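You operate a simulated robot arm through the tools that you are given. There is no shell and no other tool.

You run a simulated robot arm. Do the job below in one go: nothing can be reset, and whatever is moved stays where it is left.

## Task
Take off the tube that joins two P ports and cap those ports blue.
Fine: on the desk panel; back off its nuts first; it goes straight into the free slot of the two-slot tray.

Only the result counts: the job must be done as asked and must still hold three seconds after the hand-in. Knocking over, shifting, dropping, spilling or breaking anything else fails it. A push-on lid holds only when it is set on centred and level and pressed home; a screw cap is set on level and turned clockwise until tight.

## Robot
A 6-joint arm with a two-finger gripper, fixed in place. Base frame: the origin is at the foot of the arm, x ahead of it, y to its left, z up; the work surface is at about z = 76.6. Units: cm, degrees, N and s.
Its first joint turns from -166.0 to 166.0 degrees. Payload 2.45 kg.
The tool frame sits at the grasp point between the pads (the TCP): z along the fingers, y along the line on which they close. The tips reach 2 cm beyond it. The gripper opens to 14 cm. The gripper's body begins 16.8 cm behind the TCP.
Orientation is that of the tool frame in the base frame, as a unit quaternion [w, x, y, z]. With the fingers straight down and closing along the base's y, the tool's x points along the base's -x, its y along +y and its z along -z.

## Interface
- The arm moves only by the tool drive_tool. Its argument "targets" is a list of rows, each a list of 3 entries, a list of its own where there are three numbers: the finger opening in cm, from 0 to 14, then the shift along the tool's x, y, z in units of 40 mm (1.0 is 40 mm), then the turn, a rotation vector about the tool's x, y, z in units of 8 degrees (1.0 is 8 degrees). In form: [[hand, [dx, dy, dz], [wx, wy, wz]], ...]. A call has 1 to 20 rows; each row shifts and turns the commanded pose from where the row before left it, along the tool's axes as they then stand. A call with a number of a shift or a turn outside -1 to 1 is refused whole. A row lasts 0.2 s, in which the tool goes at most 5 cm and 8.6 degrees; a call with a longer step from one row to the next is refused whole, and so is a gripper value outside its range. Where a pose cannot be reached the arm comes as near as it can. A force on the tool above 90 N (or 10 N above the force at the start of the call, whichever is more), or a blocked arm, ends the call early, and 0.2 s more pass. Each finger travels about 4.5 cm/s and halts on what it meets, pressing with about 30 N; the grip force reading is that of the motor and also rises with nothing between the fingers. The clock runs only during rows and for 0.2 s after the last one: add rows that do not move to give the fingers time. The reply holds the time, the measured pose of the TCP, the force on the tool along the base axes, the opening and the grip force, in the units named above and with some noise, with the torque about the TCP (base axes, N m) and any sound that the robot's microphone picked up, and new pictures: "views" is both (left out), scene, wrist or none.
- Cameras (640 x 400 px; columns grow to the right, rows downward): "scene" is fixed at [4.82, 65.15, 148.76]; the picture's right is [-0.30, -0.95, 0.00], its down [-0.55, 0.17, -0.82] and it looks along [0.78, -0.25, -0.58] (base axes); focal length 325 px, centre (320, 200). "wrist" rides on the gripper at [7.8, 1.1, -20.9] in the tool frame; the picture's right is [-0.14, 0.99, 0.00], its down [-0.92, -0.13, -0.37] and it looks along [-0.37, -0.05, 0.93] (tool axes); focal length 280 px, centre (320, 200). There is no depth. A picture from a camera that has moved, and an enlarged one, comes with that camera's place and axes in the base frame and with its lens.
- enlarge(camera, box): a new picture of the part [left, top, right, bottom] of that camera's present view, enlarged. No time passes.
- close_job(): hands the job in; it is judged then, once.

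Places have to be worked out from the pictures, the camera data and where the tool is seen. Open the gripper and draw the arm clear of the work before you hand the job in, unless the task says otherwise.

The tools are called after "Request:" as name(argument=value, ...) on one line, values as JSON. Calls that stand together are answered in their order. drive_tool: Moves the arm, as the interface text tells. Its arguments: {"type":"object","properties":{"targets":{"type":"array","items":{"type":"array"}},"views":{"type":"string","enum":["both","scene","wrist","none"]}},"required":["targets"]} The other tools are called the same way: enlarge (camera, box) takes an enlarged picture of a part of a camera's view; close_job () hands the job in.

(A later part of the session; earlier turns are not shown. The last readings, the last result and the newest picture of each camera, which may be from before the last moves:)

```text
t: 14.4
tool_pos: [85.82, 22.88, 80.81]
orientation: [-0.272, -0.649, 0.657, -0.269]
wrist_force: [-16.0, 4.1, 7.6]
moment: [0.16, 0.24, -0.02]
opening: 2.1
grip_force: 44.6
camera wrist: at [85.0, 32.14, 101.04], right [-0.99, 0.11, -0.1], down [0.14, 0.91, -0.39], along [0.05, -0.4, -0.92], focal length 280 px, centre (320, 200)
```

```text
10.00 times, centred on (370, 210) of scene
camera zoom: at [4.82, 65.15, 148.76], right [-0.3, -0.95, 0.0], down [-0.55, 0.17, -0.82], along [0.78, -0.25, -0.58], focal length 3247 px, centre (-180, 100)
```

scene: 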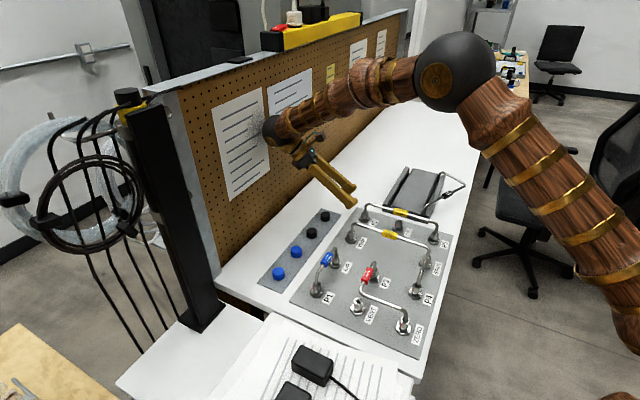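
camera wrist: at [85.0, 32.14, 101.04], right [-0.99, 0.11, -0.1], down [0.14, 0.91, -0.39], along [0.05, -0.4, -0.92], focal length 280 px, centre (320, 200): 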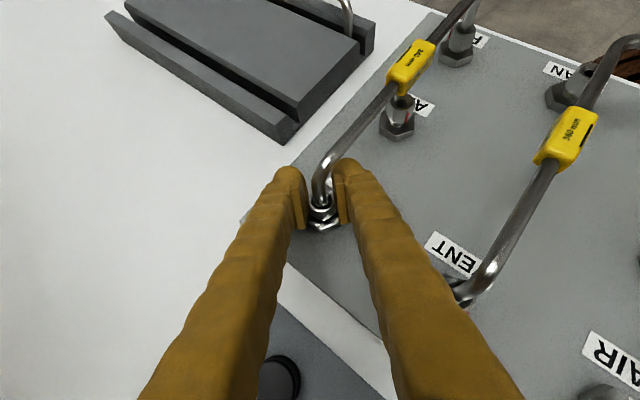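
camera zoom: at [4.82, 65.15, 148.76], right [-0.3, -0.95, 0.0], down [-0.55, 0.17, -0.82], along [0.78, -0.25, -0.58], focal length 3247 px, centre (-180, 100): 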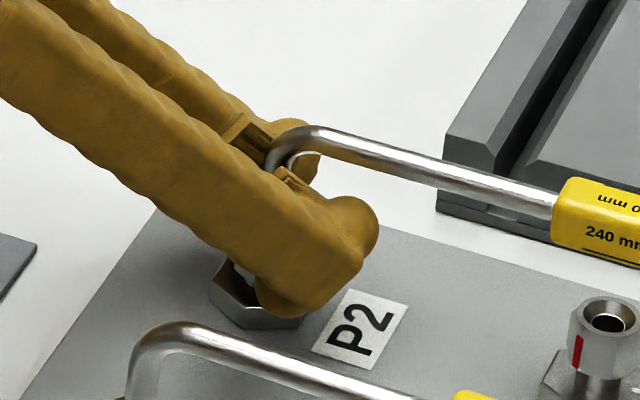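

The nut turned with the fingers and the front corner stayed fixed between the pads. I recentre by about 0.5 mm and continue another 39° counter-clockwise.

Request:
drive_tool(targets=[[1.0, [0, 0.013, 0], [0, 0, 0]], [1.0, [0, 0, 0], [0.5745, 0, -0.5745]], [1.0, [0, 0, 0], [0.5745, 0, -0.5745]], [1.0, [0, 0, 0], [0.5745, 0, -0.5745]], [1.0, [0, 0, 0], [0, 0, 0]]], views="wrist")

Request:
enlarge(camera="wrist", box=[270, 140, 370, 230])

Request:
enlarge(camera="scene", box=[345, 190, 395, 230])

```text
t: 15.6
tool_pos: [85.88, 22.92, 80.79]
orientation: [0.222, 0.751, -0.538, 0.311]
wrist_force: [-14.0, 2.2, 22.5]
moment: [0.16, 0.2, -0.03]
opening: 2.09
grip_force: 45.1
camera wrist: at [81.95, 31.29, 101.06], right [-0.97, -0.23, -0.1], down [-0.17, 0.9, -0.39], along [0.18, -0.36, -0.92], focal length 280 px, centre (320, 200)
```

wrist: 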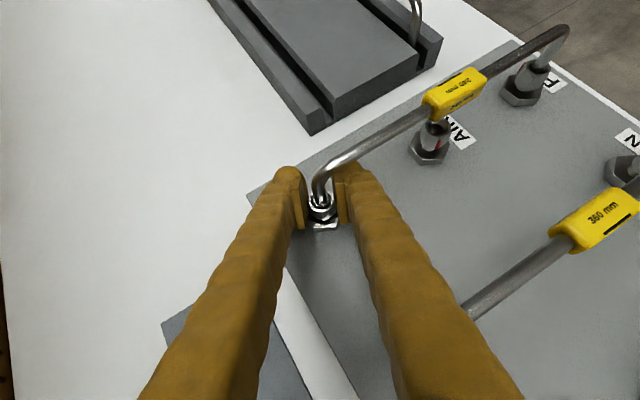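

```text
4.44 times, centred on (320, 185) of wrist
camera zoom: at [81.95, 31.29, 101.06], right [-0.97, -0.23, -0.1], down [-0.17, 0.9, -0.39], along [0.18, -0.36, -0.92], focal length 1246 px, centre (320, 267)
```

zoom: 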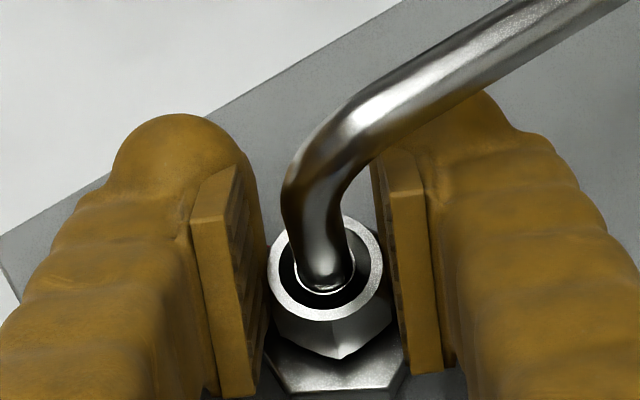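

```text
10.00 times, centred on (370, 210) of scene
camera zoom: at [4.82, 65.15, 148.76], right [-0.3, -0.95, 0.0], down [-0.55, 0.17, -0.82], along [0.78, -0.25, -0.58], focal length 3247 px, centre (-180, 100)
```

zoom: 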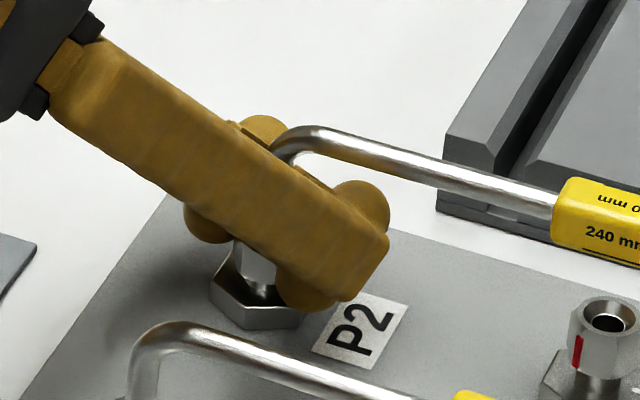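

The nut keeps turning, but the vertical load shows it is rising, and at 45° tilt the finger would soon meet the span. I raise 1 mm, recentre, and tilt 10° more about the closing axis, keeping the contact point fixed to gain clearance.

Request:
drive_tool(targets=[[1.0, [0.0177, 0.0125, -0.0177], [0, 0, 0]], [1.0, [-0.022, 0, -0.026], [0, 0.625, 0]], [1.0, [-0.022, 0, -0.028], [0, 0.625, 0]], [1.0, [0, 0, 0], [0, 0, 0]]], views="wrist")

Request:
enlarge(camera="wrist", box=[270, 140, 370, 230])

Request:
enlarge(camera="scene", box=[345, 190, 395, 230])

```text
t: 16.6
tool_pos: [85.87, 23.15, 80.73]
orientation: [0.269, 0.721, -0.516, 0.375]
wrist_force: [27.4, 0.5, -8.2]
moment: [-0.03, -0.32, 0.06]
opening: 2.08
grip_force: 45.1
camera wrist: at [80.76, 34.74, 99.11], right [-0.96, -0.24, -0.11], down [-0.15, 0.83, -0.54], along [0.23, -0.51, -0.83], focal length 280 px, centre (320, 200)
```

wrist: 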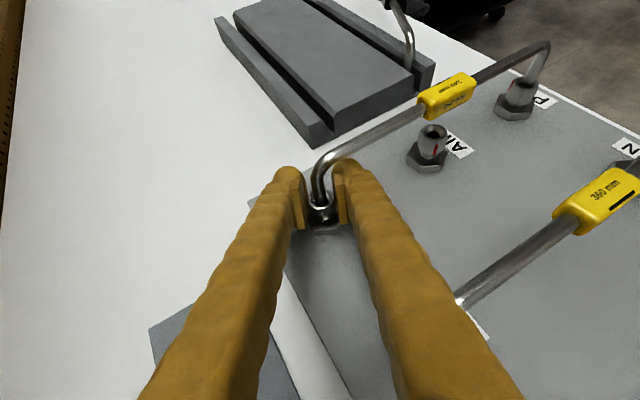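

```text
4.44 times, centred on (320, 185) of wrist
camera zoom: at [80.76, 34.74, 99.11], right [-0.96, -0.24, -0.11], down [-0.15, 0.83, -0.54], along [0.23, -0.51, -0.83], focal length 1246 px, centre (320, 267)
```

zoom: 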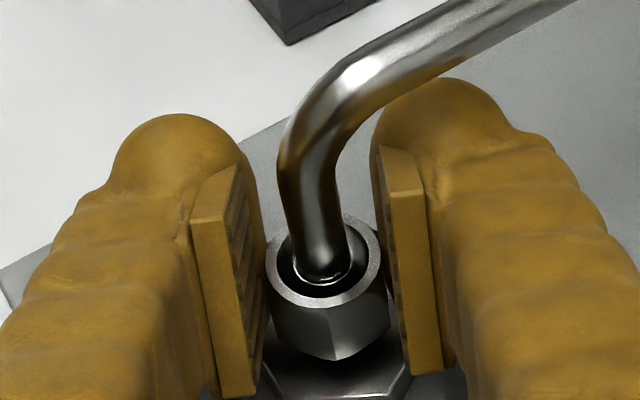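

```text
10.00 times, centred on (370, 210) of scene
camera zoom: at [4.82, 65.15, 148.76], right [-0.3, -0.95, 0.0], down [-0.55, 0.17, -0.82], along [0.78, -0.25, -0.58], focal length 3247 px, centre (-180, 100)
```

zoom: 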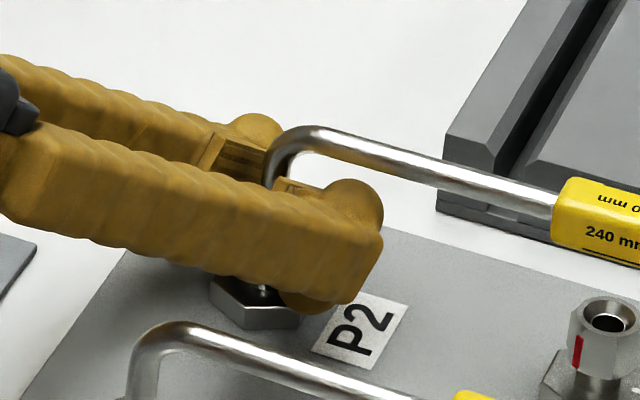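

The tilt is now 55° and the tube is clearly free of the fingers. I relax the side load slightly and continue turning about 13°, checking forces.

Request:
drive_tool(targets=[[1.0, [0, -0.009, 0], [0, 0, 0]], [1.0, [0, 0, 0], [0.6656, 0, -0.466]], [1.0, [0, 0, 0], [0.6656, 0, -0.466]], [1.0, [0, 0, 0], [0, 0, 0]]], views="wrist")

Request:
enlarge(camera="wrist", box=[270, 140, 370, 230])

Request:
enlarge(camera="scene", box=[345, 190, 395, 230])

```text
t: 17.6
tool_pos: [85.71, 23.21, 80.71]
orientation: [0.225, 0.774, -0.433, 0.403]
wrist_force: [15.8, 0.4, -7.6]
moment: [-0.35, -0.47, 0.05]
opening: 2.07
grip_force: 45.2
camera wrist: at [78.26, 33.3, 99.15], right [-0.88, -0.45, -0.11], down [-0.33, 0.77, -0.54], along [0.33, -0.44, -0.83], focal length 280 px, centre (320, 200)
```

wrist: 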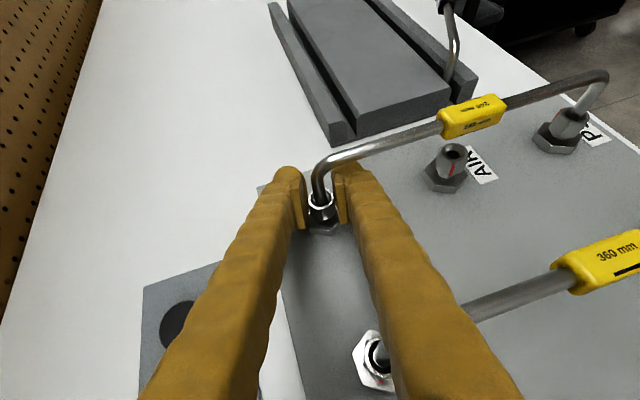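

```text
4.44 times, centred on (320, 185) of wrist
camera zoom: at [78.26, 33.3, 99.15], right [-0.88, -0.45, -0.11], down [-0.33, 0.77, -0.54], along [0.33, -0.44, -0.83], focal length 1246 px, centre (320, 267)
```

zoom: 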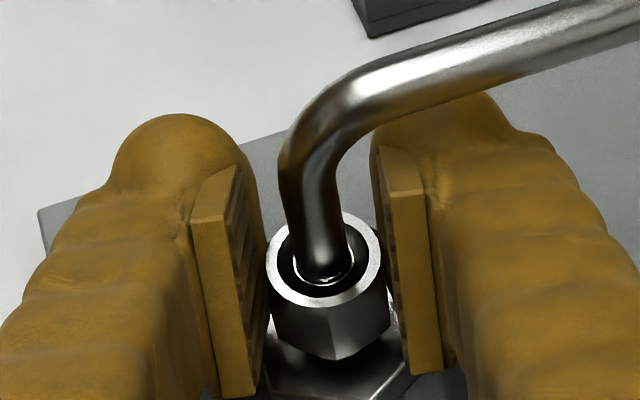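

```text
10.00 times, centred on (370, 210) of scene
camera zoom: at [4.82, 65.15, 148.76], right [-0.3, -0.95, 0.0], down [-0.55, 0.17, -0.82], along [0.78, -0.25, -0.58], focal length 3247 px, centre (-180, 100)
```

zoom: 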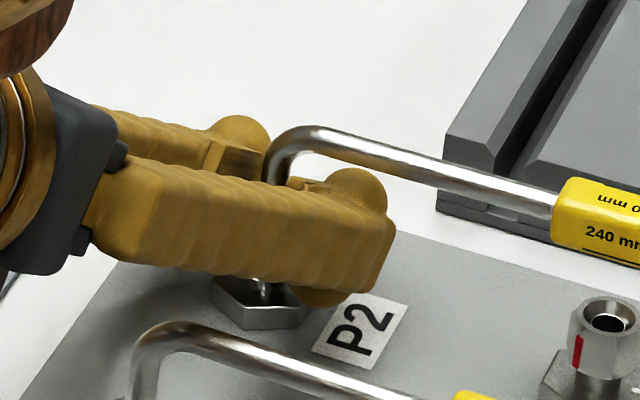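

Turning goes smoothly at about 122° azimuth with the hand well above the VENT tube. I continue another 19°.

Request:
drive_tool(targets=[[1.0, [0, -0.004, 0], [0.6656, 0, -0.466]], [1.0, [0, 0, 0], [0.6656, 0, -0.466]], [1.0, [0, 0, 0], [0.6656, 0, -0.466]], [1.0, [0, 0, 0], [0, 0, 0]]], views="wrist")

Request:
enlarge(camera="wrist", box=[270, 140, 370, 230])

Request:
enlarge(camera="scene", box=[330, 180, 410, 240])

```text
t: 18.6
tool_pos: [85.55, 23.09, 80.87]
orientation: [0.153, 0.837, -0.294, 0.436]
wrist_force: [-29.8, 3.6, 5.4]
moment: [0.04, 0.4, -0.05]
opening: 2.07
grip_force: 44.7
camera wrist: at [75.27, 30.16, 99.18], right [-0.68, -0.72, -0.11], down [-0.57, 0.62, -0.54], along [0.46, -0.31, -0.83], focal length 280 px, centre (320, 200)
```

wrist: 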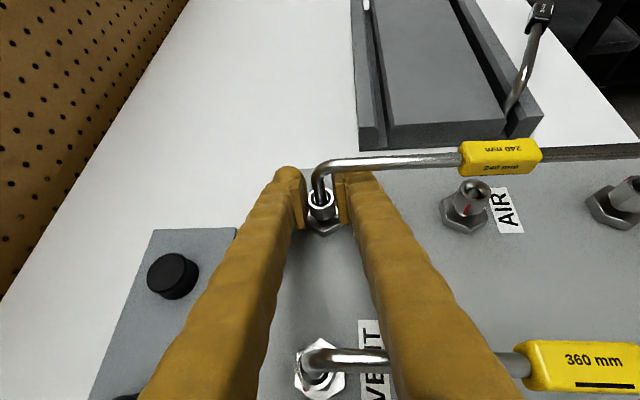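

```text
4.44 times, centred on (320, 185) of wrist
camera zoom: at [75.27, 30.16, 99.18], right [-0.68, -0.72, -0.11], down [-0.57, 0.62, -0.54], along [0.46, -0.31, -0.83], focal length 1246 px, centre (320, 267)
```

zoom: 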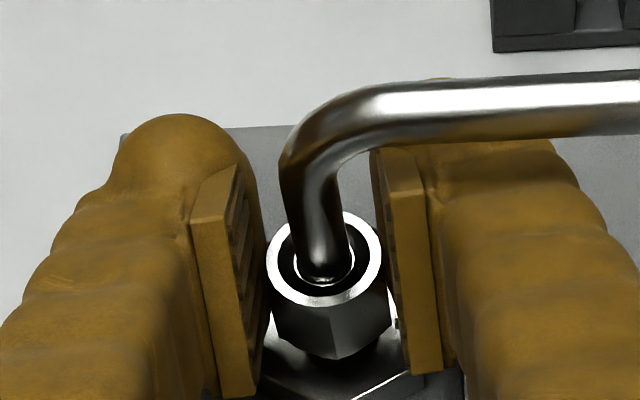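

```text
6.67 times, centred on (370, 210) of scene
camera zoom: at [4.82, 65.15, 148.76], right [-0.3, -0.95, 0.0], down [-0.55, 0.17, -0.82], along [0.78, -0.25, -0.58], focal length 2164 px, centre (-13, 133)
```

zoom: 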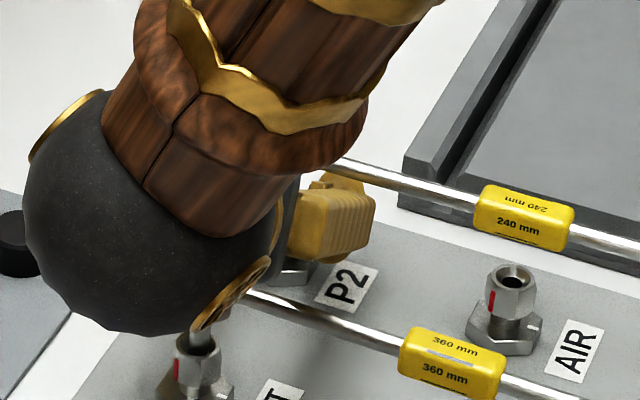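

About 67° turned so far; a 25 N outward load suggests the upper finger edge is close to the span, so I stop here. I open a little, back straight out along the tool axis, and look.

Request:
drive_tool(targets=[[2.6, [0, 0, 0], [0, 0, 0]], [2.7, [0, 0, 0], [0, 0, 0]], [2.8, [0, 0, -0.2], [0, 0, 0]], [3.2, [0, 0, -0.4], [0, 0, 0]], [4, [0, 0, -0.6], [0, 0, 0]], [5, [0, 0, -0.6], [0, 0, 0]], [5, [0, 0, 0], [0, 0, 0]]], views="both")

Request:
enlarge(camera="wrist", box=[270, 120, 370, 210])

```text
t: 20.2
tool_pos: [81.25, 26.92, 84.97]
orientation: [0.154, 0.836, -0.295, 0.436]
wrist_force: [-1.0, -0.1, 0.9]
moment: [0.01, 0.01, 0.02]
opening: 5.02
grip_force: 0.0
camera wrist: at [70.72, 33.93, 103.4], right [-0.68, -0.72, -0.11], down [-0.57, 0.62, -0.54], along [0.46, -0.31, -0.83], focal length 280 px, centre (320, 200)
```

scene: 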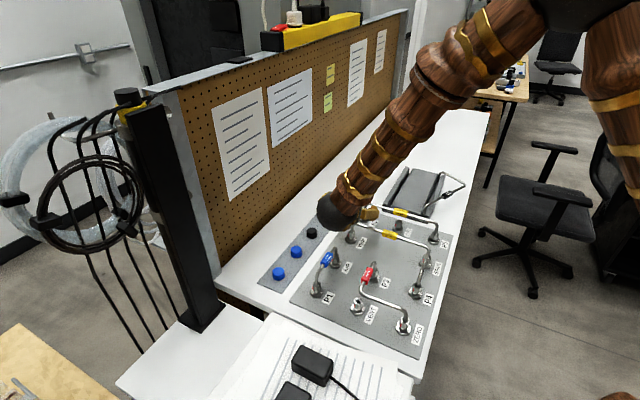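
wrist: 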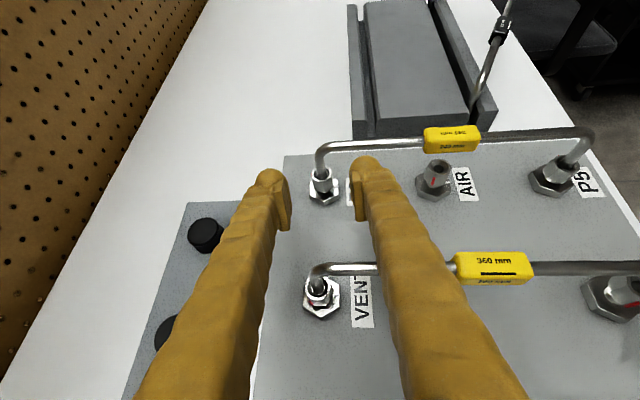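

```text
4.44 times, centred on (320, 165) of wrist
camera zoom: at [70.72, 33.93, 103.4], right [-0.68, -0.72, -0.11], down [-0.57, 0.62, -0.54], along [0.46, -0.31, -0.83], focal length 1246 px, centre (320, 356)
```

zoom: 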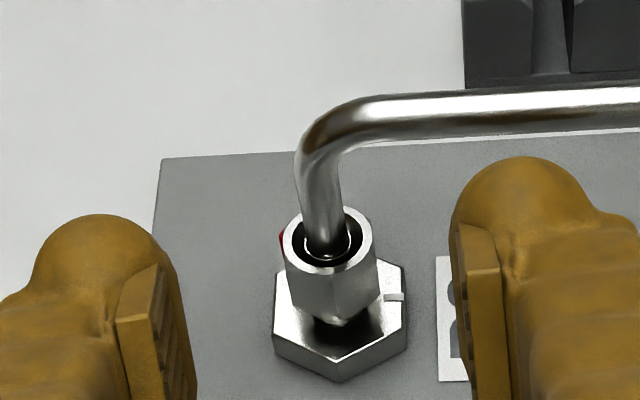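

The red mark is now roughly opposite the white index, so I'm about halfway. I lift, swing the tool back to 81° azimuth (one flat earlier), keep clear of the pegboard, and line up above the nut again.

Request:
drive_tool(targets=[[5, [0.512, 0, -0.359], [0, 0, 0]], [5, [0.512, 0, -0.359], [0, 0, 0]], [5, [0, 0, 0], [-0.768, 0, 0.538]], [5, [0, 0, 0], [-0.768, 0, 0.538]], [5, [0, 0, 0], [-0.768, 0, 0.538]], [5, [0, 0, 0], [-0.768, 0, 0.538]], [5, [0, 0, 0], [-0.768, 0, 0.538]], [5, [0, 0, 0], [-0.768, 0, 0.538]], [5, [0, 0, 0], [-0.768, 0, 0.538]], [5, [0, 0, 0], [-0.768, 0, 0.538]], [5, [0, -0.656, 0], [0, 0, 0]], [5, [0, -0.656, 0], [0, 0, 0]], [5, [0, 0, 0], [0, 0, 0]]], views="both")

Request:
enlarge(camera="wrist", box=[270, 140, 390, 250])

```text
t: 23.0
tool_pos: [86.62, 26.06, 89.97]
orientation: [-0.35, -0.578, 0.673, -0.301]
wrist_force: [0.0, 0.4, 0.4]
moment: [-0.01, 0.0, -0.01]
opening: 5.03
grip_force: 0.0
camera wrist: at [87.41, 38.64, 108.28], right [-0.97, 0.23, -0.11], down [0.25, 0.8, -0.54], along [-0.03, -0.55, -0.83], focal length 280 px, centre (320, 200)
```

scene: 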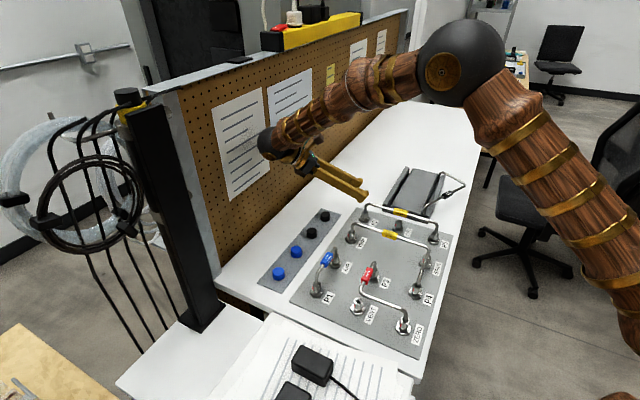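
wrist: 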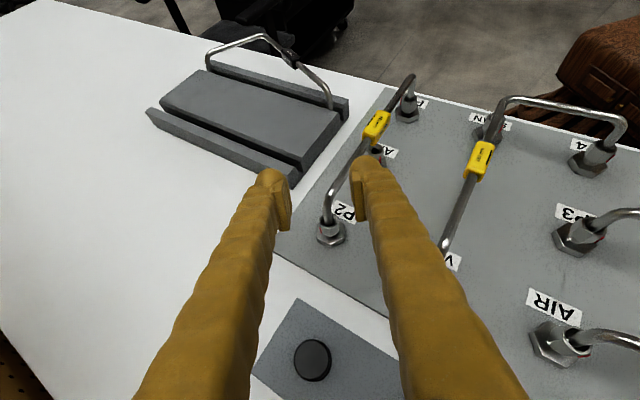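

```text
3.64 times, centred on (330, 195) of wrist
camera zoom: at [87.41, 38.64, 108.28], right [-0.97, 0.23, -0.11], down [0.25, 0.8, -0.54], along [-0.03, -0.55, -0.83], focal length 1020 px, centre (284, 218)
```

zoom: 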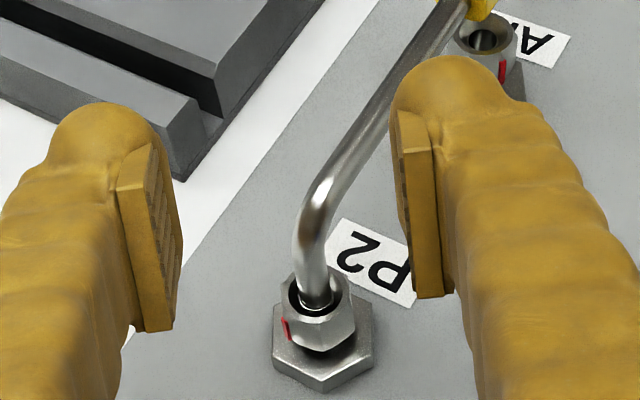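

The nut with its red mark is visible at the left front, and my estimate of the axis is (85.93, 23.0). I descend to the standoff and go most of the way in.

Request:
drive_tool(targets=[[5, [-0.7125, 0.0275, 0.5015], [0, 0, 0]], [4.5, [-0.7125, 0.0275, 0.5015], [0, 0, 0]], [4.5, [0, 0, 0.4], [0, 0, 0]], [4.5, [0, 0, 0.2], [0, 0, 0]], [4.5, [0, 0, 0], [0, 0, 0]]], views="wrist")

Request:
enlarge(camera="wrist", box=[270, 140, 370, 230])

Request:
enlarge(camera="scene", box=[345, 190, 395, 230])

```text
t: 24.2
tool_pos: [85.91, 24.14, 81.5]
orientation: [-0.351, -0.578, 0.673, -0.301]
wrist_force: [-0.5, 0.5, -0.5]
moment: [-0.01, 0.04, 0.0]
opening: 4.5
grip_force: 0.0
camera wrist: at [86.81, 36.73, 99.93], right [-0.97, 0.23, -0.11], down [0.25, 0.8, -0.54], along [-0.03, -0.55, -0.83], focal length 280 px, centre (320, 200)
```

wrist: 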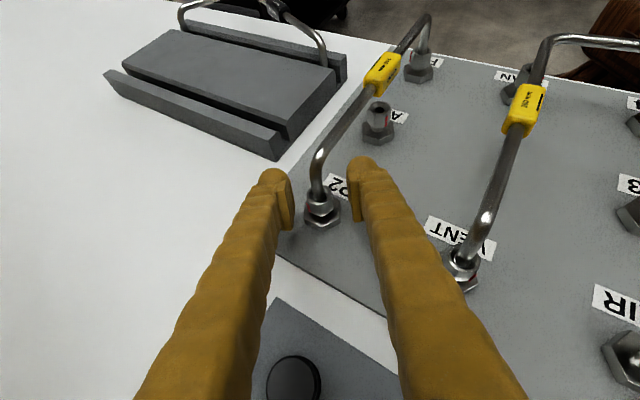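

```text
4.44 times, centred on (320, 185) of wrist
camera zoom: at [86.81, 36.73, 99.93], right [-0.97, 0.23, -0.11], down [0.25, 0.8, -0.54], along [-0.03, -0.55, -0.83], focal length 1246 px, centre (320, 267)
```

zoom: 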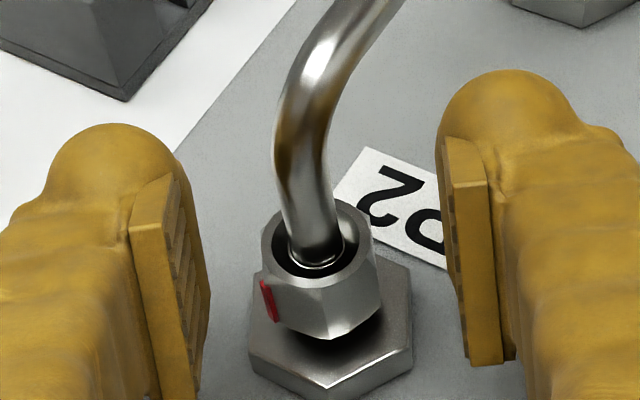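

```text
10.00 times, centred on (370, 210) of scene
camera zoom: at [4.82, 65.15, 148.76], right [-0.3, -0.95, 0.0], down [-0.55, 0.17, -0.82], along [0.78, -0.25, -0.58], focal length 3247 px, centre (-180, 100)
```

zoom: 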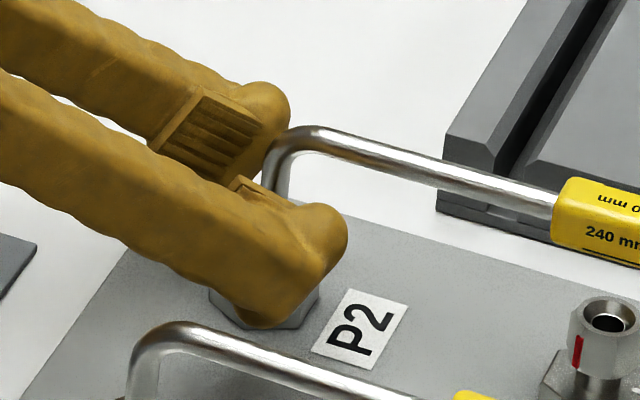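

The nut flats look parallel to the pads. I move the last 1 cm in, centre by 1.5 mm, and close.

Request:
drive_tool(targets=[[4.5, [0.02, -0.0375, 0.25], [0, 0, 0]], [4.0, [0, 0, 0], [0, 0, 0]], [3.0, [0, 0, 0], [0, 0, 0]], [2.3, [0, 0, 0], [0, 0, 0]], [1.5, [0, 0, 0], [0, 0, 0]], [1.0, [0, 0, 0], [0, 0, 0]], [1.0, [0, 0, 0], [0, 0, 0]]], views="wrist")

Request:
enlarge(camera="wrist", box=[270, 140, 370, 230])

```text
t: 25.8
tool_pos: [85.87, 23.19, 81.07]
orientation: [-0.351, -0.577, 0.674, -0.3]
wrist_force: [5.8, -2.0, -0.8]
moment: [0.0, -0.1, 0.04]
opening: 2.08
grip_force: 44.8
camera wrist: at [86.83, 35.85, 99.4], right [-0.97, 0.23, -0.11], down [0.25, 0.8, -0.54], along [-0.03, -0.55, -0.83], focal length 280 px, centre (320, 200)
```

wrist: 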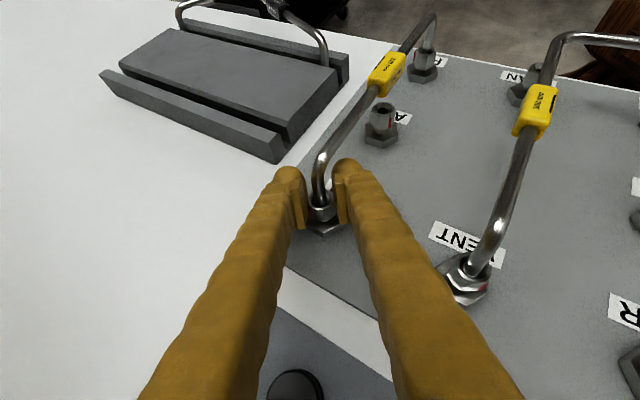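

```text
4.44 times, centred on (320, 185) of wrist
camera zoom: at [86.83, 35.85, 99.4], right [-0.97, 0.23, -0.11], down [0.25, 0.8, -0.54], along [-0.03, -0.55, -0.83], focal length 1246 px, centre (320, 267)
```

zoom: 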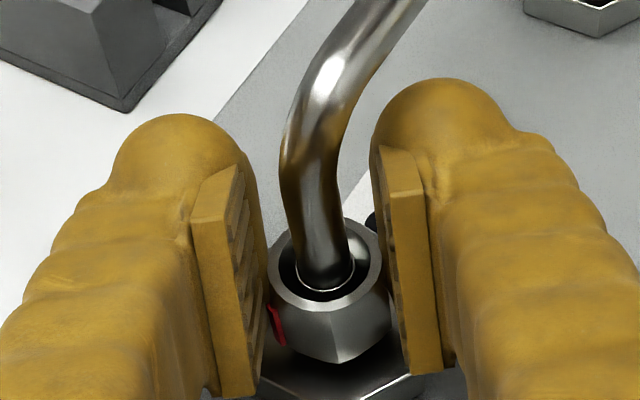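

A clean grip with only 6 N side load. I turn 30° counter-clockwise, adding tiny shifts to follow the nut's axis and rise.

Request:
drive_tool(targets=[[1.0, [0.004, 0.006, -0.003], [0.768, 0, -0.538]], [1.0, [0.004, 0.006, -0.003], [0.768, 0, -0.538]], [1.0, [0.004, 0.006, -0.003], [0.768, 0, -0.538]], [1.0, [0.004, 0.006, -0.003], [0.768, 0, -0.538]], [1.0, [0, 0, 0], [0, 0, 0]]], views="none")

Request:
enlarge(camera="wrist", box=[270, 140, 370, 230])

```text
t: 27.0
tool_pos: [85.87, 23.17, 81.27]
orientation: [0.261, 0.732, -0.5, 0.381]
wrist_force: [1.2, -3.1, -6.9]
moment: [-0.04, 0.03, 0.03]
opening: 2.05
grip_force: 44.9
```

```text
4.44 times, centred on (320, 185) of wrist
camera zoom: at [80.27, 34.58, 99.5], right [-0.95, -0.29, -0.11], down [-0.18, 0.82, -0.54], along [0.25, -0.5, -0.83], focal length 1246 px, centre (320, 267)
```

zoom: 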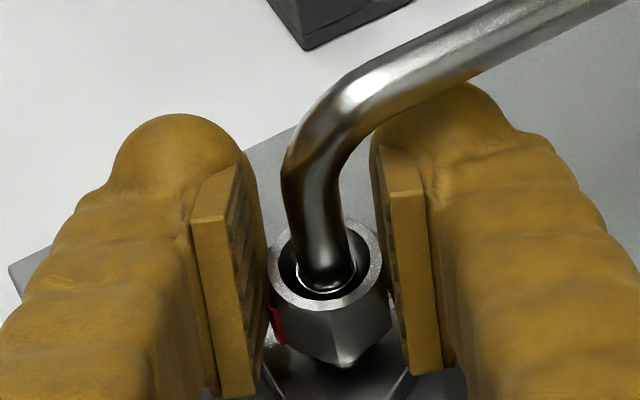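

Forces stay low and the nut follows. I turn another 30°.

Request:
drive_tool(targets=[[1.0, [0.001, 0.006, -0.001], [0.768, 0, -0.538]], [1.0, [0.001, 0.006, -0.001], [0.768, 0, -0.538]], [1.0, [0.001, 0.006, -0.001], [0.768, 0, -0.538]], [1.0, [0.001, 0.006, -0.001], [0.768, 0, -0.538]], [1.0, [0, 0, 0], [0, 0, 0]]], views="none")

Request:
enlarge(camera="wrist", box=[270, 140, 370, 230])

```text
t: 28.2
tool_pos: [85.71, 23.18, 81.13]
orientation: [0.154, 0.837, -0.294, 0.435]
wrist_force: [-34.3, -6.1, 4.8]
moment: [0.11, 0.67, -0.06]
opening: 2.06
grip_force: 44.7
```

```text
4.44 times, centred on (320, 185) of wrist
camera zoom: at [75.22, 30.2, 99.55], right [-0.68, -0.72, -0.11], down [-0.57, 0.62, -0.54], along [0.46, -0.31, -0.83], focal length 1246 px, centre (320, 267)
```

zoom: 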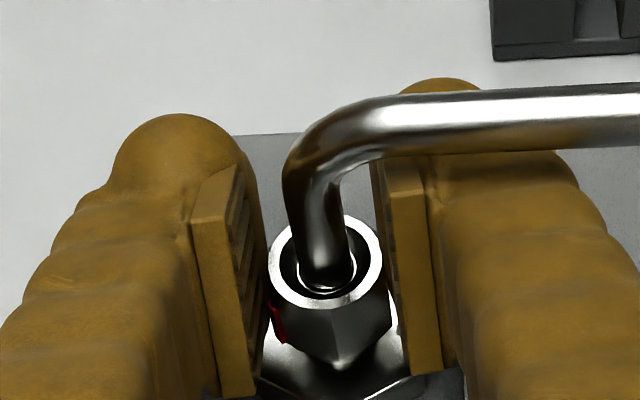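

That is about 127° turned in total; at 141° the finger nears the span again. I release and back out the same way, then look at the marks.

Request:
drive_tool(targets=[[2.6, [0, 0, 0], [0, 0, 0]], [2.7, [0, 0, 0], [0, 0, 0]], [2.8, [0, 0, -0.2], [0, 0, 0]], [3.2, [0, 0, -0.4], [0, 0, 0]], [4, [0, 0, -0.6], [0, 0, 0]], [5, [0, 0, -0.6], [0, 0, 0]], [5, [0, 0, 0], [0, 0, 0]]], views="none")

Request:
enlarge(camera="wrist", box=[290, 140, 350, 210])

Request:
enlarge(camera="wrist", box=[400, 140, 480, 220])

```text
t: 29.8
tool_pos: [81.05, 26.98, 85.33]
orientation: [0.155, 0.836, -0.295, 0.436]
wrist_force: [1.0, -0.4, -0.5]
moment: [0.01, -0.01, 0.01]
opening: 4.98
grip_force: 0.1
```

```text
5.71 times, centred on (320, 175) of wrist
camera zoom: at [70.59, 33.94, 103.71], right [-0.68, -0.72, -0.11], down [-0.57, 0.62, -0.54], along [0.46, -0.31, -0.83], focal length 1602 px, centre (320, 343)
```

zoom: 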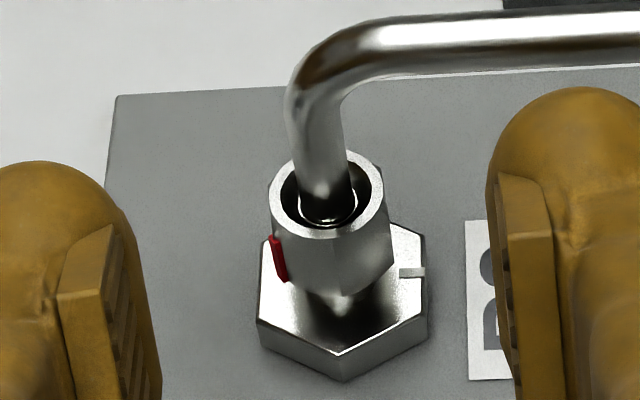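

```text
5.00 times, centred on (440, 180) of wrist
camera zoom: at [70.59, 33.94, 103.71], right [-0.68, -0.72, -0.11], down [-0.57, 0.62, -0.54], along [0.46, -0.31, -0.83], focal length 1402 px, centre (-280, 300)
```

zoom: 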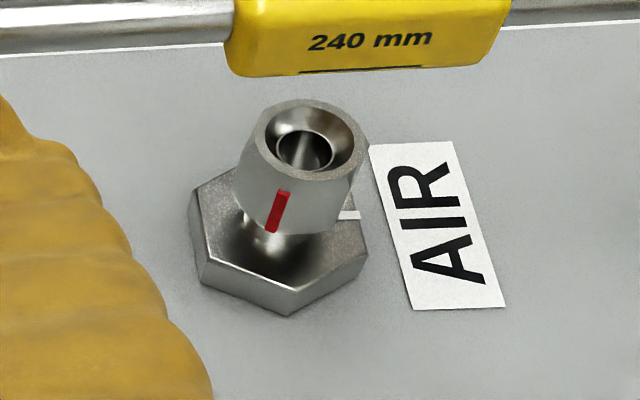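

The red mark still needs about 50–60° to match the free AIR port. I repeat the swing back to 81° and approach again to just short of the nut.

Request:
drive_tool(targets=[[5, [0.512, 0, -0.359], [0, 0, 0]], [5, [0.512, 0, -0.359], [0, 0, 0]], [5, [0, 0, 0], [-0.768, 0, 0.538]], [5, [0, 0, 0], [-0.768, 0, 0.538]], [5, [0, 0, 0], [-0.768, 0, 0.538]], [5, [0, 0, 0], [-0.768, 0, 0.538]], [5, [0, 0, 0], [-0.768, 0, 0.538]], [5, [0, 0, 0], [-0.768, 0, 0.538]], [5, [0, 0, 0], [-0.768, 0, 0.538]], [5, [0, 0, 0], [-0.768, 0, 0.538]], [5, [0, -0.656, 0], [0, 0, 0]], [5, [0, -0.656, 0], [0, 0, 0]], [5, [-0.7215, 0.013, 0.5235], [0, 0, 0]], [4.5, [-0.7215, 0.013, 0.5235], [0, 0, 0]], [4.5, [0, 0, 0.4], [0, 0, 0]], [4.5, [0, 0, 0.2], [0, 0, 0]], [4.5, [0, 0, 0], [0, 0, 0]]], views="none")

Request:
enlarge(camera="wrist", box=[270, 140, 370, 230])

```text
t: 33.4
tool_pos: [85.93, 24.12, 81.8]
orientation: [-0.35, -0.578, 0.673, -0.3]
wrist_force: [-0.3, 0.1, 0.3]
moment: [0.01, -0.01, 0.01]
opening: 4.49
grip_force: 0.0
```

```text
4.44 times, centred on (320, 185) of wrist
camera zoom: at [86.82, 36.71, 100.18], right [-0.97, 0.23, -0.11], down [0.25, 0.8, -0.54], along [-0.03, -0.55, -0.83], focal length 1246 px, centre (320, 267)
```

zoom: 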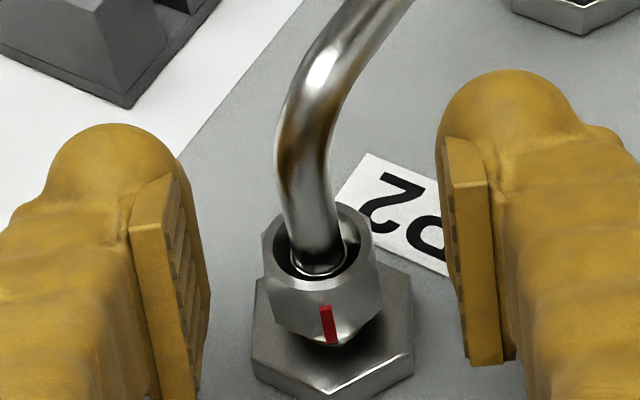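

The picture matches the previous approach, with the red mark now at the front corner. I move in, grip, and turn the first 30°.

Request:
drive_tool(targets=[[4.5, [0.01, -0.034, 0.27], [0, 0, 0]], [4.0, [0, 0, 0], [0, 0, 0]], [3.0, [0, 0, 0], [0, 0, 0]], [2.3, [0, 0, 0], [0, 0, 0]], [1.5, [0, 0, 0], [0, 0, 0]], [1.0, [0, 0, 0], [0, 0, 0]], [1.0, [0, 0, 0], [0, 0, 0]], [1.0, [0.002, 0.006, -0.002], [0.768, 0, -0.538]], [1.0, [0.002, 0.006, -0.002], [0.768, 0, -0.538]], [1.0, [0.002, 0.006, -0.002], [0.768, 0, -0.538]], [1.0, [0.002, 0.006, -0.002], [0.768, 0, -0.538]], [1.0, [0, 0, 0], [0, 0, 0]]], views="none")

Request:
enlarge(camera="wrist", box=[270, 140, 370, 230])

```text
t: 36.0
tool_pos: [85.86, 23.15, 81.22]
orientation: [0.261, 0.732, -0.5, 0.381]
wrist_force: [-8.2, -6.1, 3.6]
moment: [-0.12, -0.13, -0.31]
opening: 2.12
grip_force: 45.0
```

```text
4.44 times, centred on (320, 185) of wrist
camera zoom: at [80.28, 34.47, 99.64], right [-0.95, -0.29, -0.11], down [-0.18, 0.82, -0.54], along [0.25, -0.5, -0.83], focal length 1246 px, centre (320, 267)
```

zoom: 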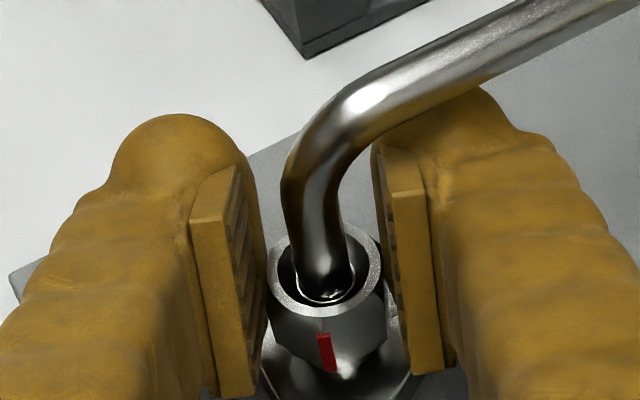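

A torque of -0.31 N·m and a slight opening increase show the nut has reached its back-off stop, at about 150°, matching the other loose nuts. I release and back out, then check the P2 marks.

Request:
drive_tool(targets=[[2.6, [0, 0, 0], [0, 0, 0]], [2.8, [0, 0, 0], [0, 0, 0]], [3.0, [0, 0, -0.2], [0, 0, 0]], [3.5, [0, 0, -0.4], [0, 0, 0]], [4, [0, 0, -0.6], [0, 0, 0]], [5, [0, 0, -0.6], [0, 0, 0]], [5, [0.512, 0, -0.359], [0, 0, 0]], [5, [0.512, 0, -0.359], [0, 0, 0]], [5, [0, 0, 0], [0, 0, 0]]], views="both")

Request:
enlarge(camera="wrist", box=[280, 170, 360, 270])

Request:
enlarge(camera="scene", box=[350, 195, 450, 255])

```text
t: 38.0
tool_pos: [83.63, 28.61, 90.3]
orientation: [0.261, 0.732, -0.5, 0.381]
wrist_force: [-0.2, 0.2, 0.3]
moment: [-0.05, -0.01, 0.0]
opening: 5.01
grip_force: 0.0
camera wrist: at [78.15, 39.92, 108.73], right [-0.95, -0.29, -0.11], down [-0.18, 0.82, -0.54], along [0.25, -0.5, -0.83], focal length 280 px, centre (320, 200)
```

scene: 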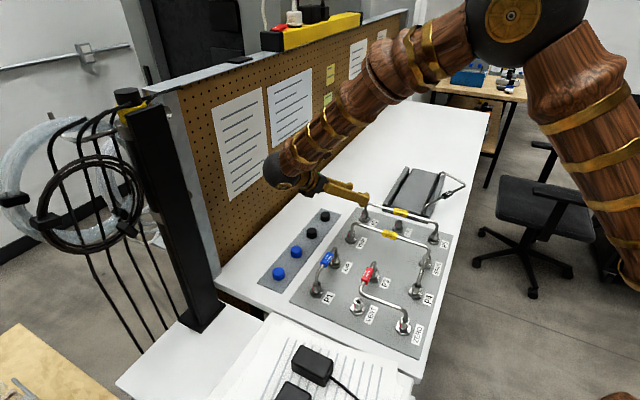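
wrist: 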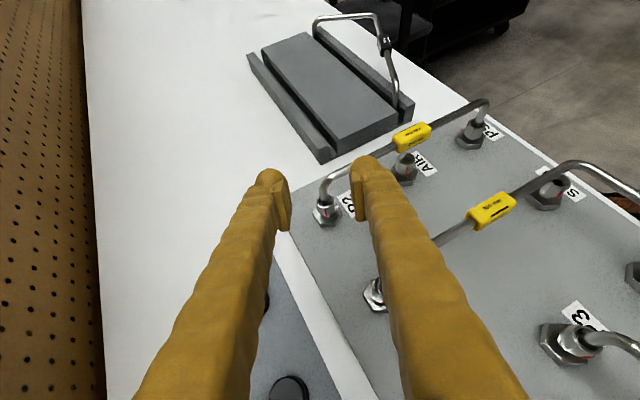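

```text
4.00 times, centred on (320, 220) of wrist
camera zoom: at [78.15, 39.92, 108.73], right [-0.95, -0.29, -0.11], down [-0.18, 0.82, -0.54], along [0.25, -0.5, -0.83], focal length 1122 px, centre (320, 120)
```

zoom: 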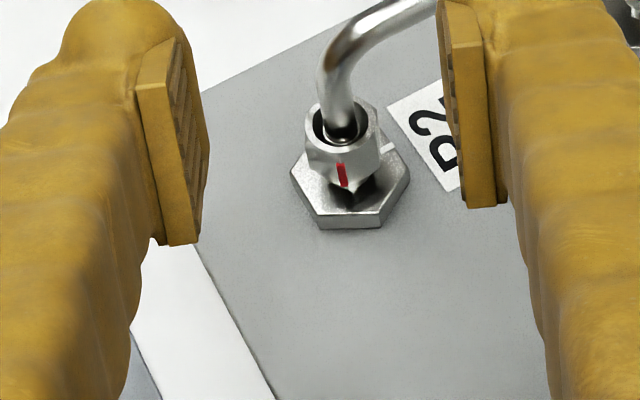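

```text
6.40 times, centred on (400, 225) of scene
camera zoom: at [4.82, 65.15, 148.76], right [-0.3, -0.95, 0.0], down [-0.55, 0.17, -0.82], along [0.78, -0.25, -0.58], focal length 2078 px, centre (-192, 40)
```

zoom: 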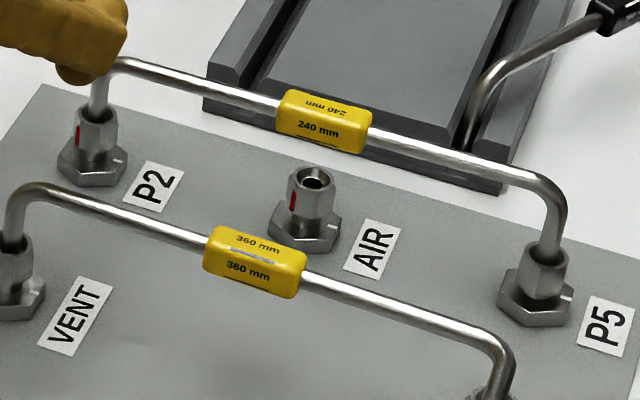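

P2's nut now shows its mark in the same place as the other loose ports. Next is P5, which I put near (68.8, 6.4): I rise, cross over, and turn to 134° azimuth where its flats should line up.

Request:
drive_tool(targets=[[5, [0.788, 0, -0.5525], [0, 0, 0]], [5, [0.788, 0, -0.5525], [0, 0, 0]], [5, [0.309, 0.784, 0.44], [0, 0, 0]], [5, [0.309, 0.784, 0.44], [0, 0, 0]], [5, [0.309, 0.784, 0.44], [0, 0, 0]], [5, [0.309, 0.784, 0.44], [0, 0, 0]], [5, [0.309, 0.784, 0.44], [0, 0, 0]], [5, [0.309, 0.784, 0.44], [0, 0, 0]], [5, [0.309, 0.784, 0.44], [0, 0, 0]], [5, [0, 0, 0], [0.785, 0, -0.55]], [5, [0, 0, 0], [0.785, 0, -0.55]], [5, [0, 0, 0], [0.785, 0, -0.55]], [5, [0, 0, 0], [0, 0, 0]]], views="both")

```text
t: 40.8
tool_pos: [68.67, 6.62, 98.17]
orientation: [0.179, 0.818, -0.344, 0.425]
wrist_force: [0.3, 0.3, 0.6]
moment: [-0.03, 0.0, 0.0]
opening: 4.99
grip_force: 0.0
camera wrist: at [59.16, 14.92, 116.54], right [-0.76, -0.64, -0.11], down [-0.49, 0.68, -0.54], along [0.42, -0.36, -0.83], focal length 280 px, centre (320, 200)
```

scene: 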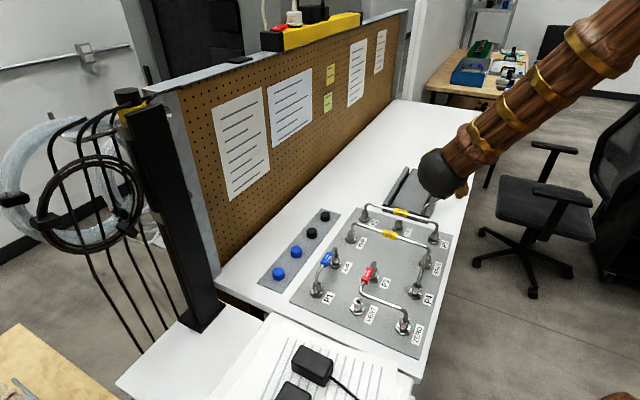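
wrist: 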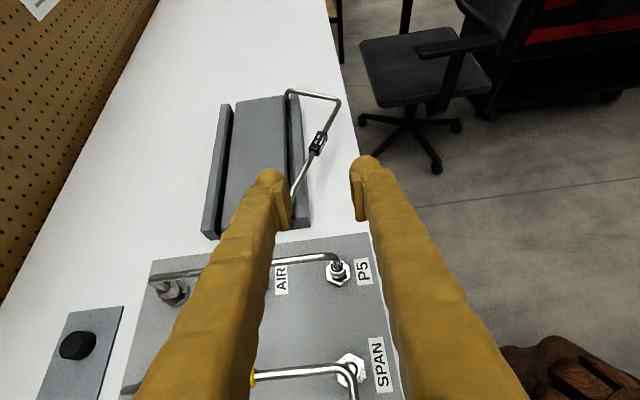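

P5 is visible between the fingers. I zoom for its position, and test in the air whether the whole 150° sweep (134° to 284°) is reachable with this tilt.

Request:
enlarge(camera="wrist", box=[310, 240, 380, 300])

Request:
drive_tool(targets=[[5, [0, 0, 0], [0.768, 0, -0.538]], [5, [0, 0, 0], [0.768, 0, -0.538]], [5, [0, 0, 0], [0.768, 0, -0.538]], [5, [0, 0, 0], [0.768, 0, -0.538]], [5, [0, 0, 0], [0.768, 0, -0.538]], [5, [0, 0, 0], [0.768, 0, -0.538]], [5, [0, 0, 0], [0.768, 0, -0.538]], [5, [0, 0, 0], [0.768, 0, -0.538]], [5, [0, 0, 0], [0, 0, 0]]], views="both")

```text
6.67 times, centred on (345, 270) of wrist
camera zoom: at [59.16, 14.92, 116.54], right [-0.76, -0.64, -0.11], down [-0.49, 0.68, -0.54], along [0.42, -0.36, -0.83], focal length 1869 px, centre (153, -267)
```

zoom: 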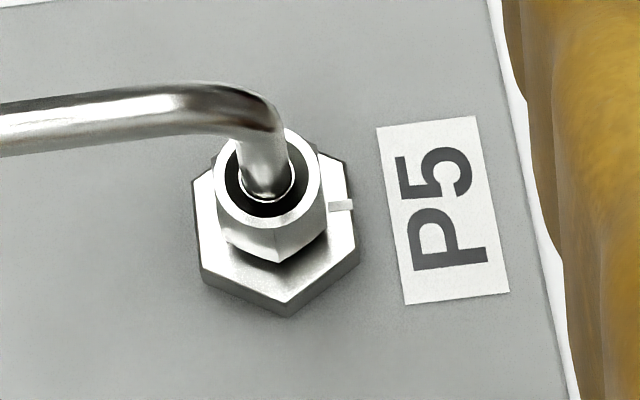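

```text
t: 42.8
tool_pos: [68.46, 8.15, 98.72]
orientation: [-0.002, 0.888, 0.018, 0.46]
wrist_force: [0.5, -0.6, 0.6]
moment: [-0.02, 0.04, 0.0]
opening: 5.0
grip_force: 0.0
out of reach, approached as far as the arm can: row 7, 8
camera wrist: at [56.01, 6.73, 117.08], right [-0.04, -0.99, -0.1], down [-0.84, 0.09, -0.54], along [0.55, 0.06, -0.83], focal length 280 px, centre (320, 200)
```

scene: 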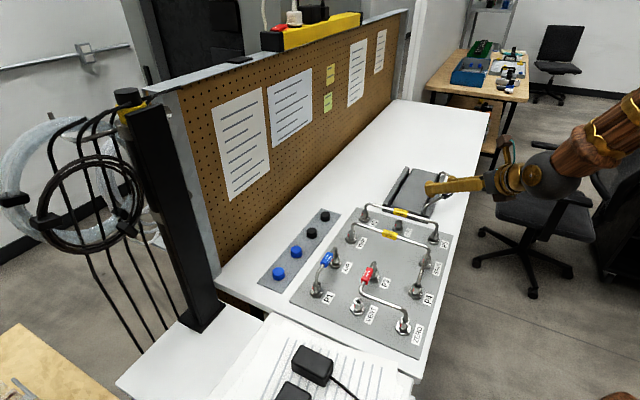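
wrist: 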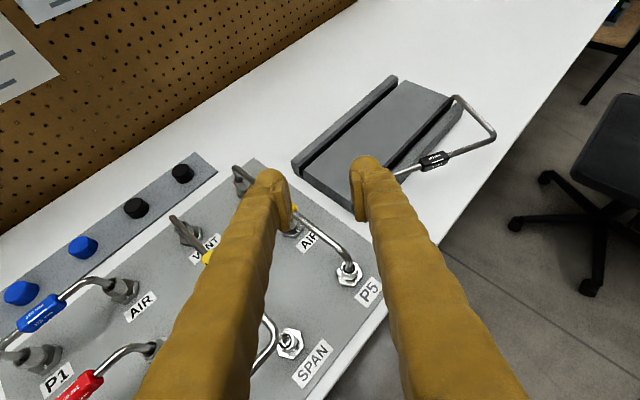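

The wrist hits a joint limit near 181°, so for P5 I'll use the other wrist branch and work from about 254° upward. I note P5 at about (68.9, 6.15) and unwind the wrist clockwise in the air.

Request:
enlarge(camera="wrist", box=[315, 240, 385, 300])

Request:
drive_tool(targets=[[5, [0, 0, 0], [-0.768, 0, 0.538]], [5, [0, 0, 0], [-0.768, 0, 0.538]], [5, [0, 0, 0], [-0.768, 0, 0.538]], [5, [0, 0, 0], [-0.768, 0, 0.538]], [5, [0, 0, 0], [-0.768, 0, 0.538]], [5, [0, 0, 0], [-0.768, 0, 0.538]], [5, [0, 0, 0], [-0.768, 0, 0.538]], [5, [0, 0, 0], [-0.768, 0, 0.538]], [5, [0, 0, 0], [-0.768, 0, 0.538]], [5, [0, 0, 0], [-0.768, 0, 0.538]], [5, [0, 0, 0], [-0.768, 0, 0.538]], [5, [0, 0, 0], [-0.768, 0, 0.538]], [5, [0, 0, 0], [-0.768, 0, 0.538]], [5, [0, 0, 0], [-0.768, 0, 0.538]], [5, [0, 0, 0], [-0.768, 0, 0.538]], [5, [0, 0, 0], [-0.768, 0, 0.538]], [5, [0, 0, 0], [-0.768, 0, 0.538]], [5, [0, 0, 0], [-0.768, 0, 0.538]], [5, [0, 0, 0], [-0.768, 0, 0.538]], [5, [0, 0, 0], [0, 0, 0]]], views="scene")

```text
6.67 times, centred on (350, 270) of wrist
camera zoom: at [56.01, 6.73, 117.08], right [-0.04, -0.99, -0.1], down [-0.84, 0.09, -0.54], along [0.55, 0.06, -0.83], focal length 1869 px, centre (120, -267)
```

zoom: 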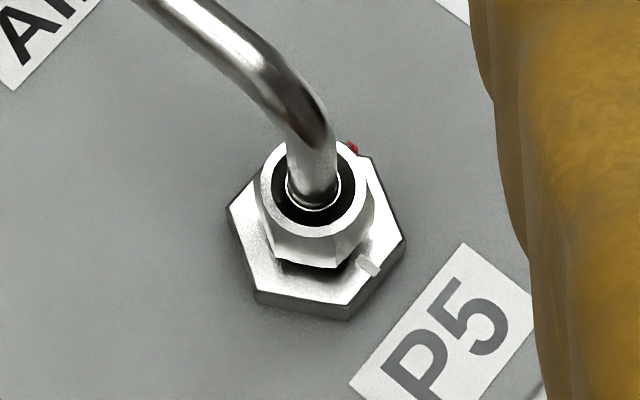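

```text
t: 47.0
tool_pos: [68.56, 8.13, 98.69]
orientation: [-0.438, -0.297, 0.833, -0.16]
wrist_force: [0.1, -1.4, 0.1]
moment: [0.0, -0.02, -0.03]
opening: 4.98
grip_force: 0.0
```

scene: 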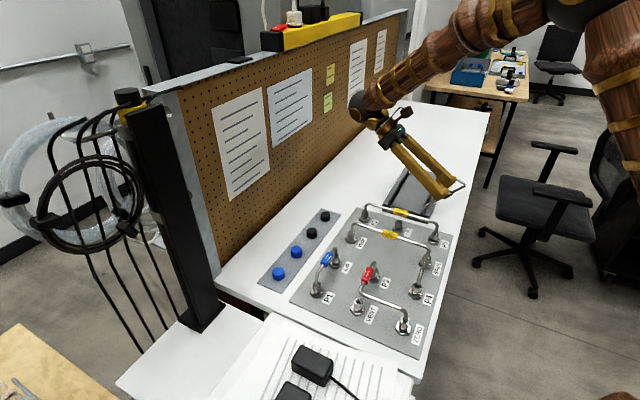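

P5's nut marks match the tight pattern. I continue unwinding clockwise to about 254° azimuth.

Request:
drive_tool(targets=[[5, [0, 0, 0], [-0.789, 0, 0.541]], [5, [0, 0, 0], [-0.789, 0, 0.541]], [5, [0, 0, 0], [-0.789, 0, 0.541]], [5, [0, 0, 0], [-0.789, 0, 0.541]], [5, [0, 0, 0], [-0.789, 0, 0.541]], [5, [0, 0, 0], [-0.789, 0, 0.541]], [5, [0, 0, 0], [-0.789, 0, 0.541]], [5, [0, 0, 0], [-0.789, 0, 0.541]], [5, [0, 0, 0], [-0.789, 0, 0.541]], [5, [0, 0, 0], [-0.789, 0, 0.541]], [5, [0, 0, 0], [-0.789, 0, 0.541]], [5, [0, 0, 0], [-0.789, 0, 0.541]], [5, [0, 0, 0], [-0.789, 0, 0.541]], [5, [0, 0, 0], [-0.789, 0, 0.541]], [5, [0, 0, 0], [-0.789, 0, 0.541]], [5, [0, 0, 0], [-0.789, 0, 0.541]], [5, [0, 0, 0], [-0.789, 0, 0.541]], [5, [0, 0, 0], [-0.789, 0, 0.541]], [5, [0, 0, 0], [-0.789, 0, 0.541]], [5, [0, 0, 0], [0, 0, 0]]], views="both")

```text
t: 51.2
tool_pos: [68.47, 8.03, 98.69]
orientation: [-0.277, 0.706, 0.535, 0.372]
wrist_force: [0.0, -0.3, 0.6]
moment: [-0.02, 0.0, 0.01]
opening: 4.99
grip_force: 0.1
camera wrist: at [66.02, -4.48, 116.96], right [0.93, -0.35, -0.11], down [-0.35, -0.76, -0.55], along [0.11, 0.55, -0.83], focal length 280 px, centre (320, 200)
```

scene: 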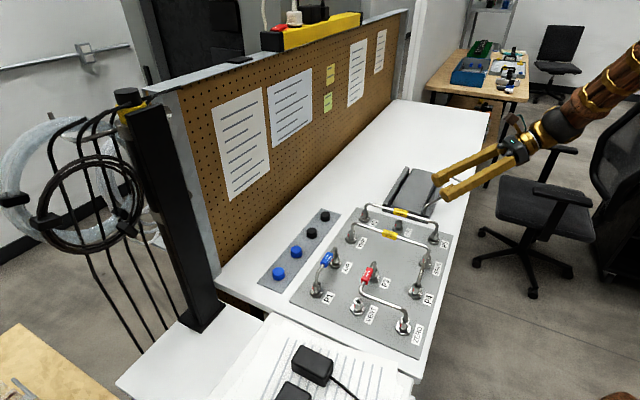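
wrist: 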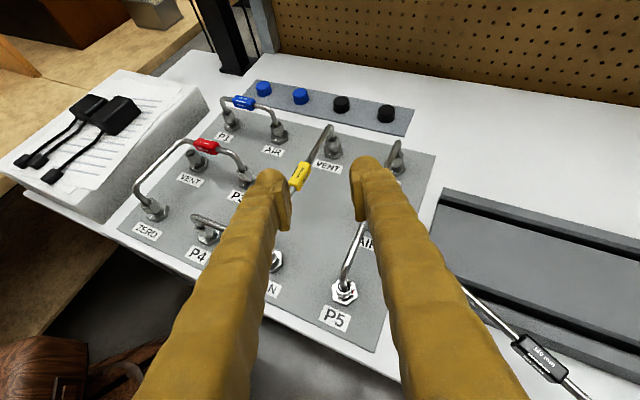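

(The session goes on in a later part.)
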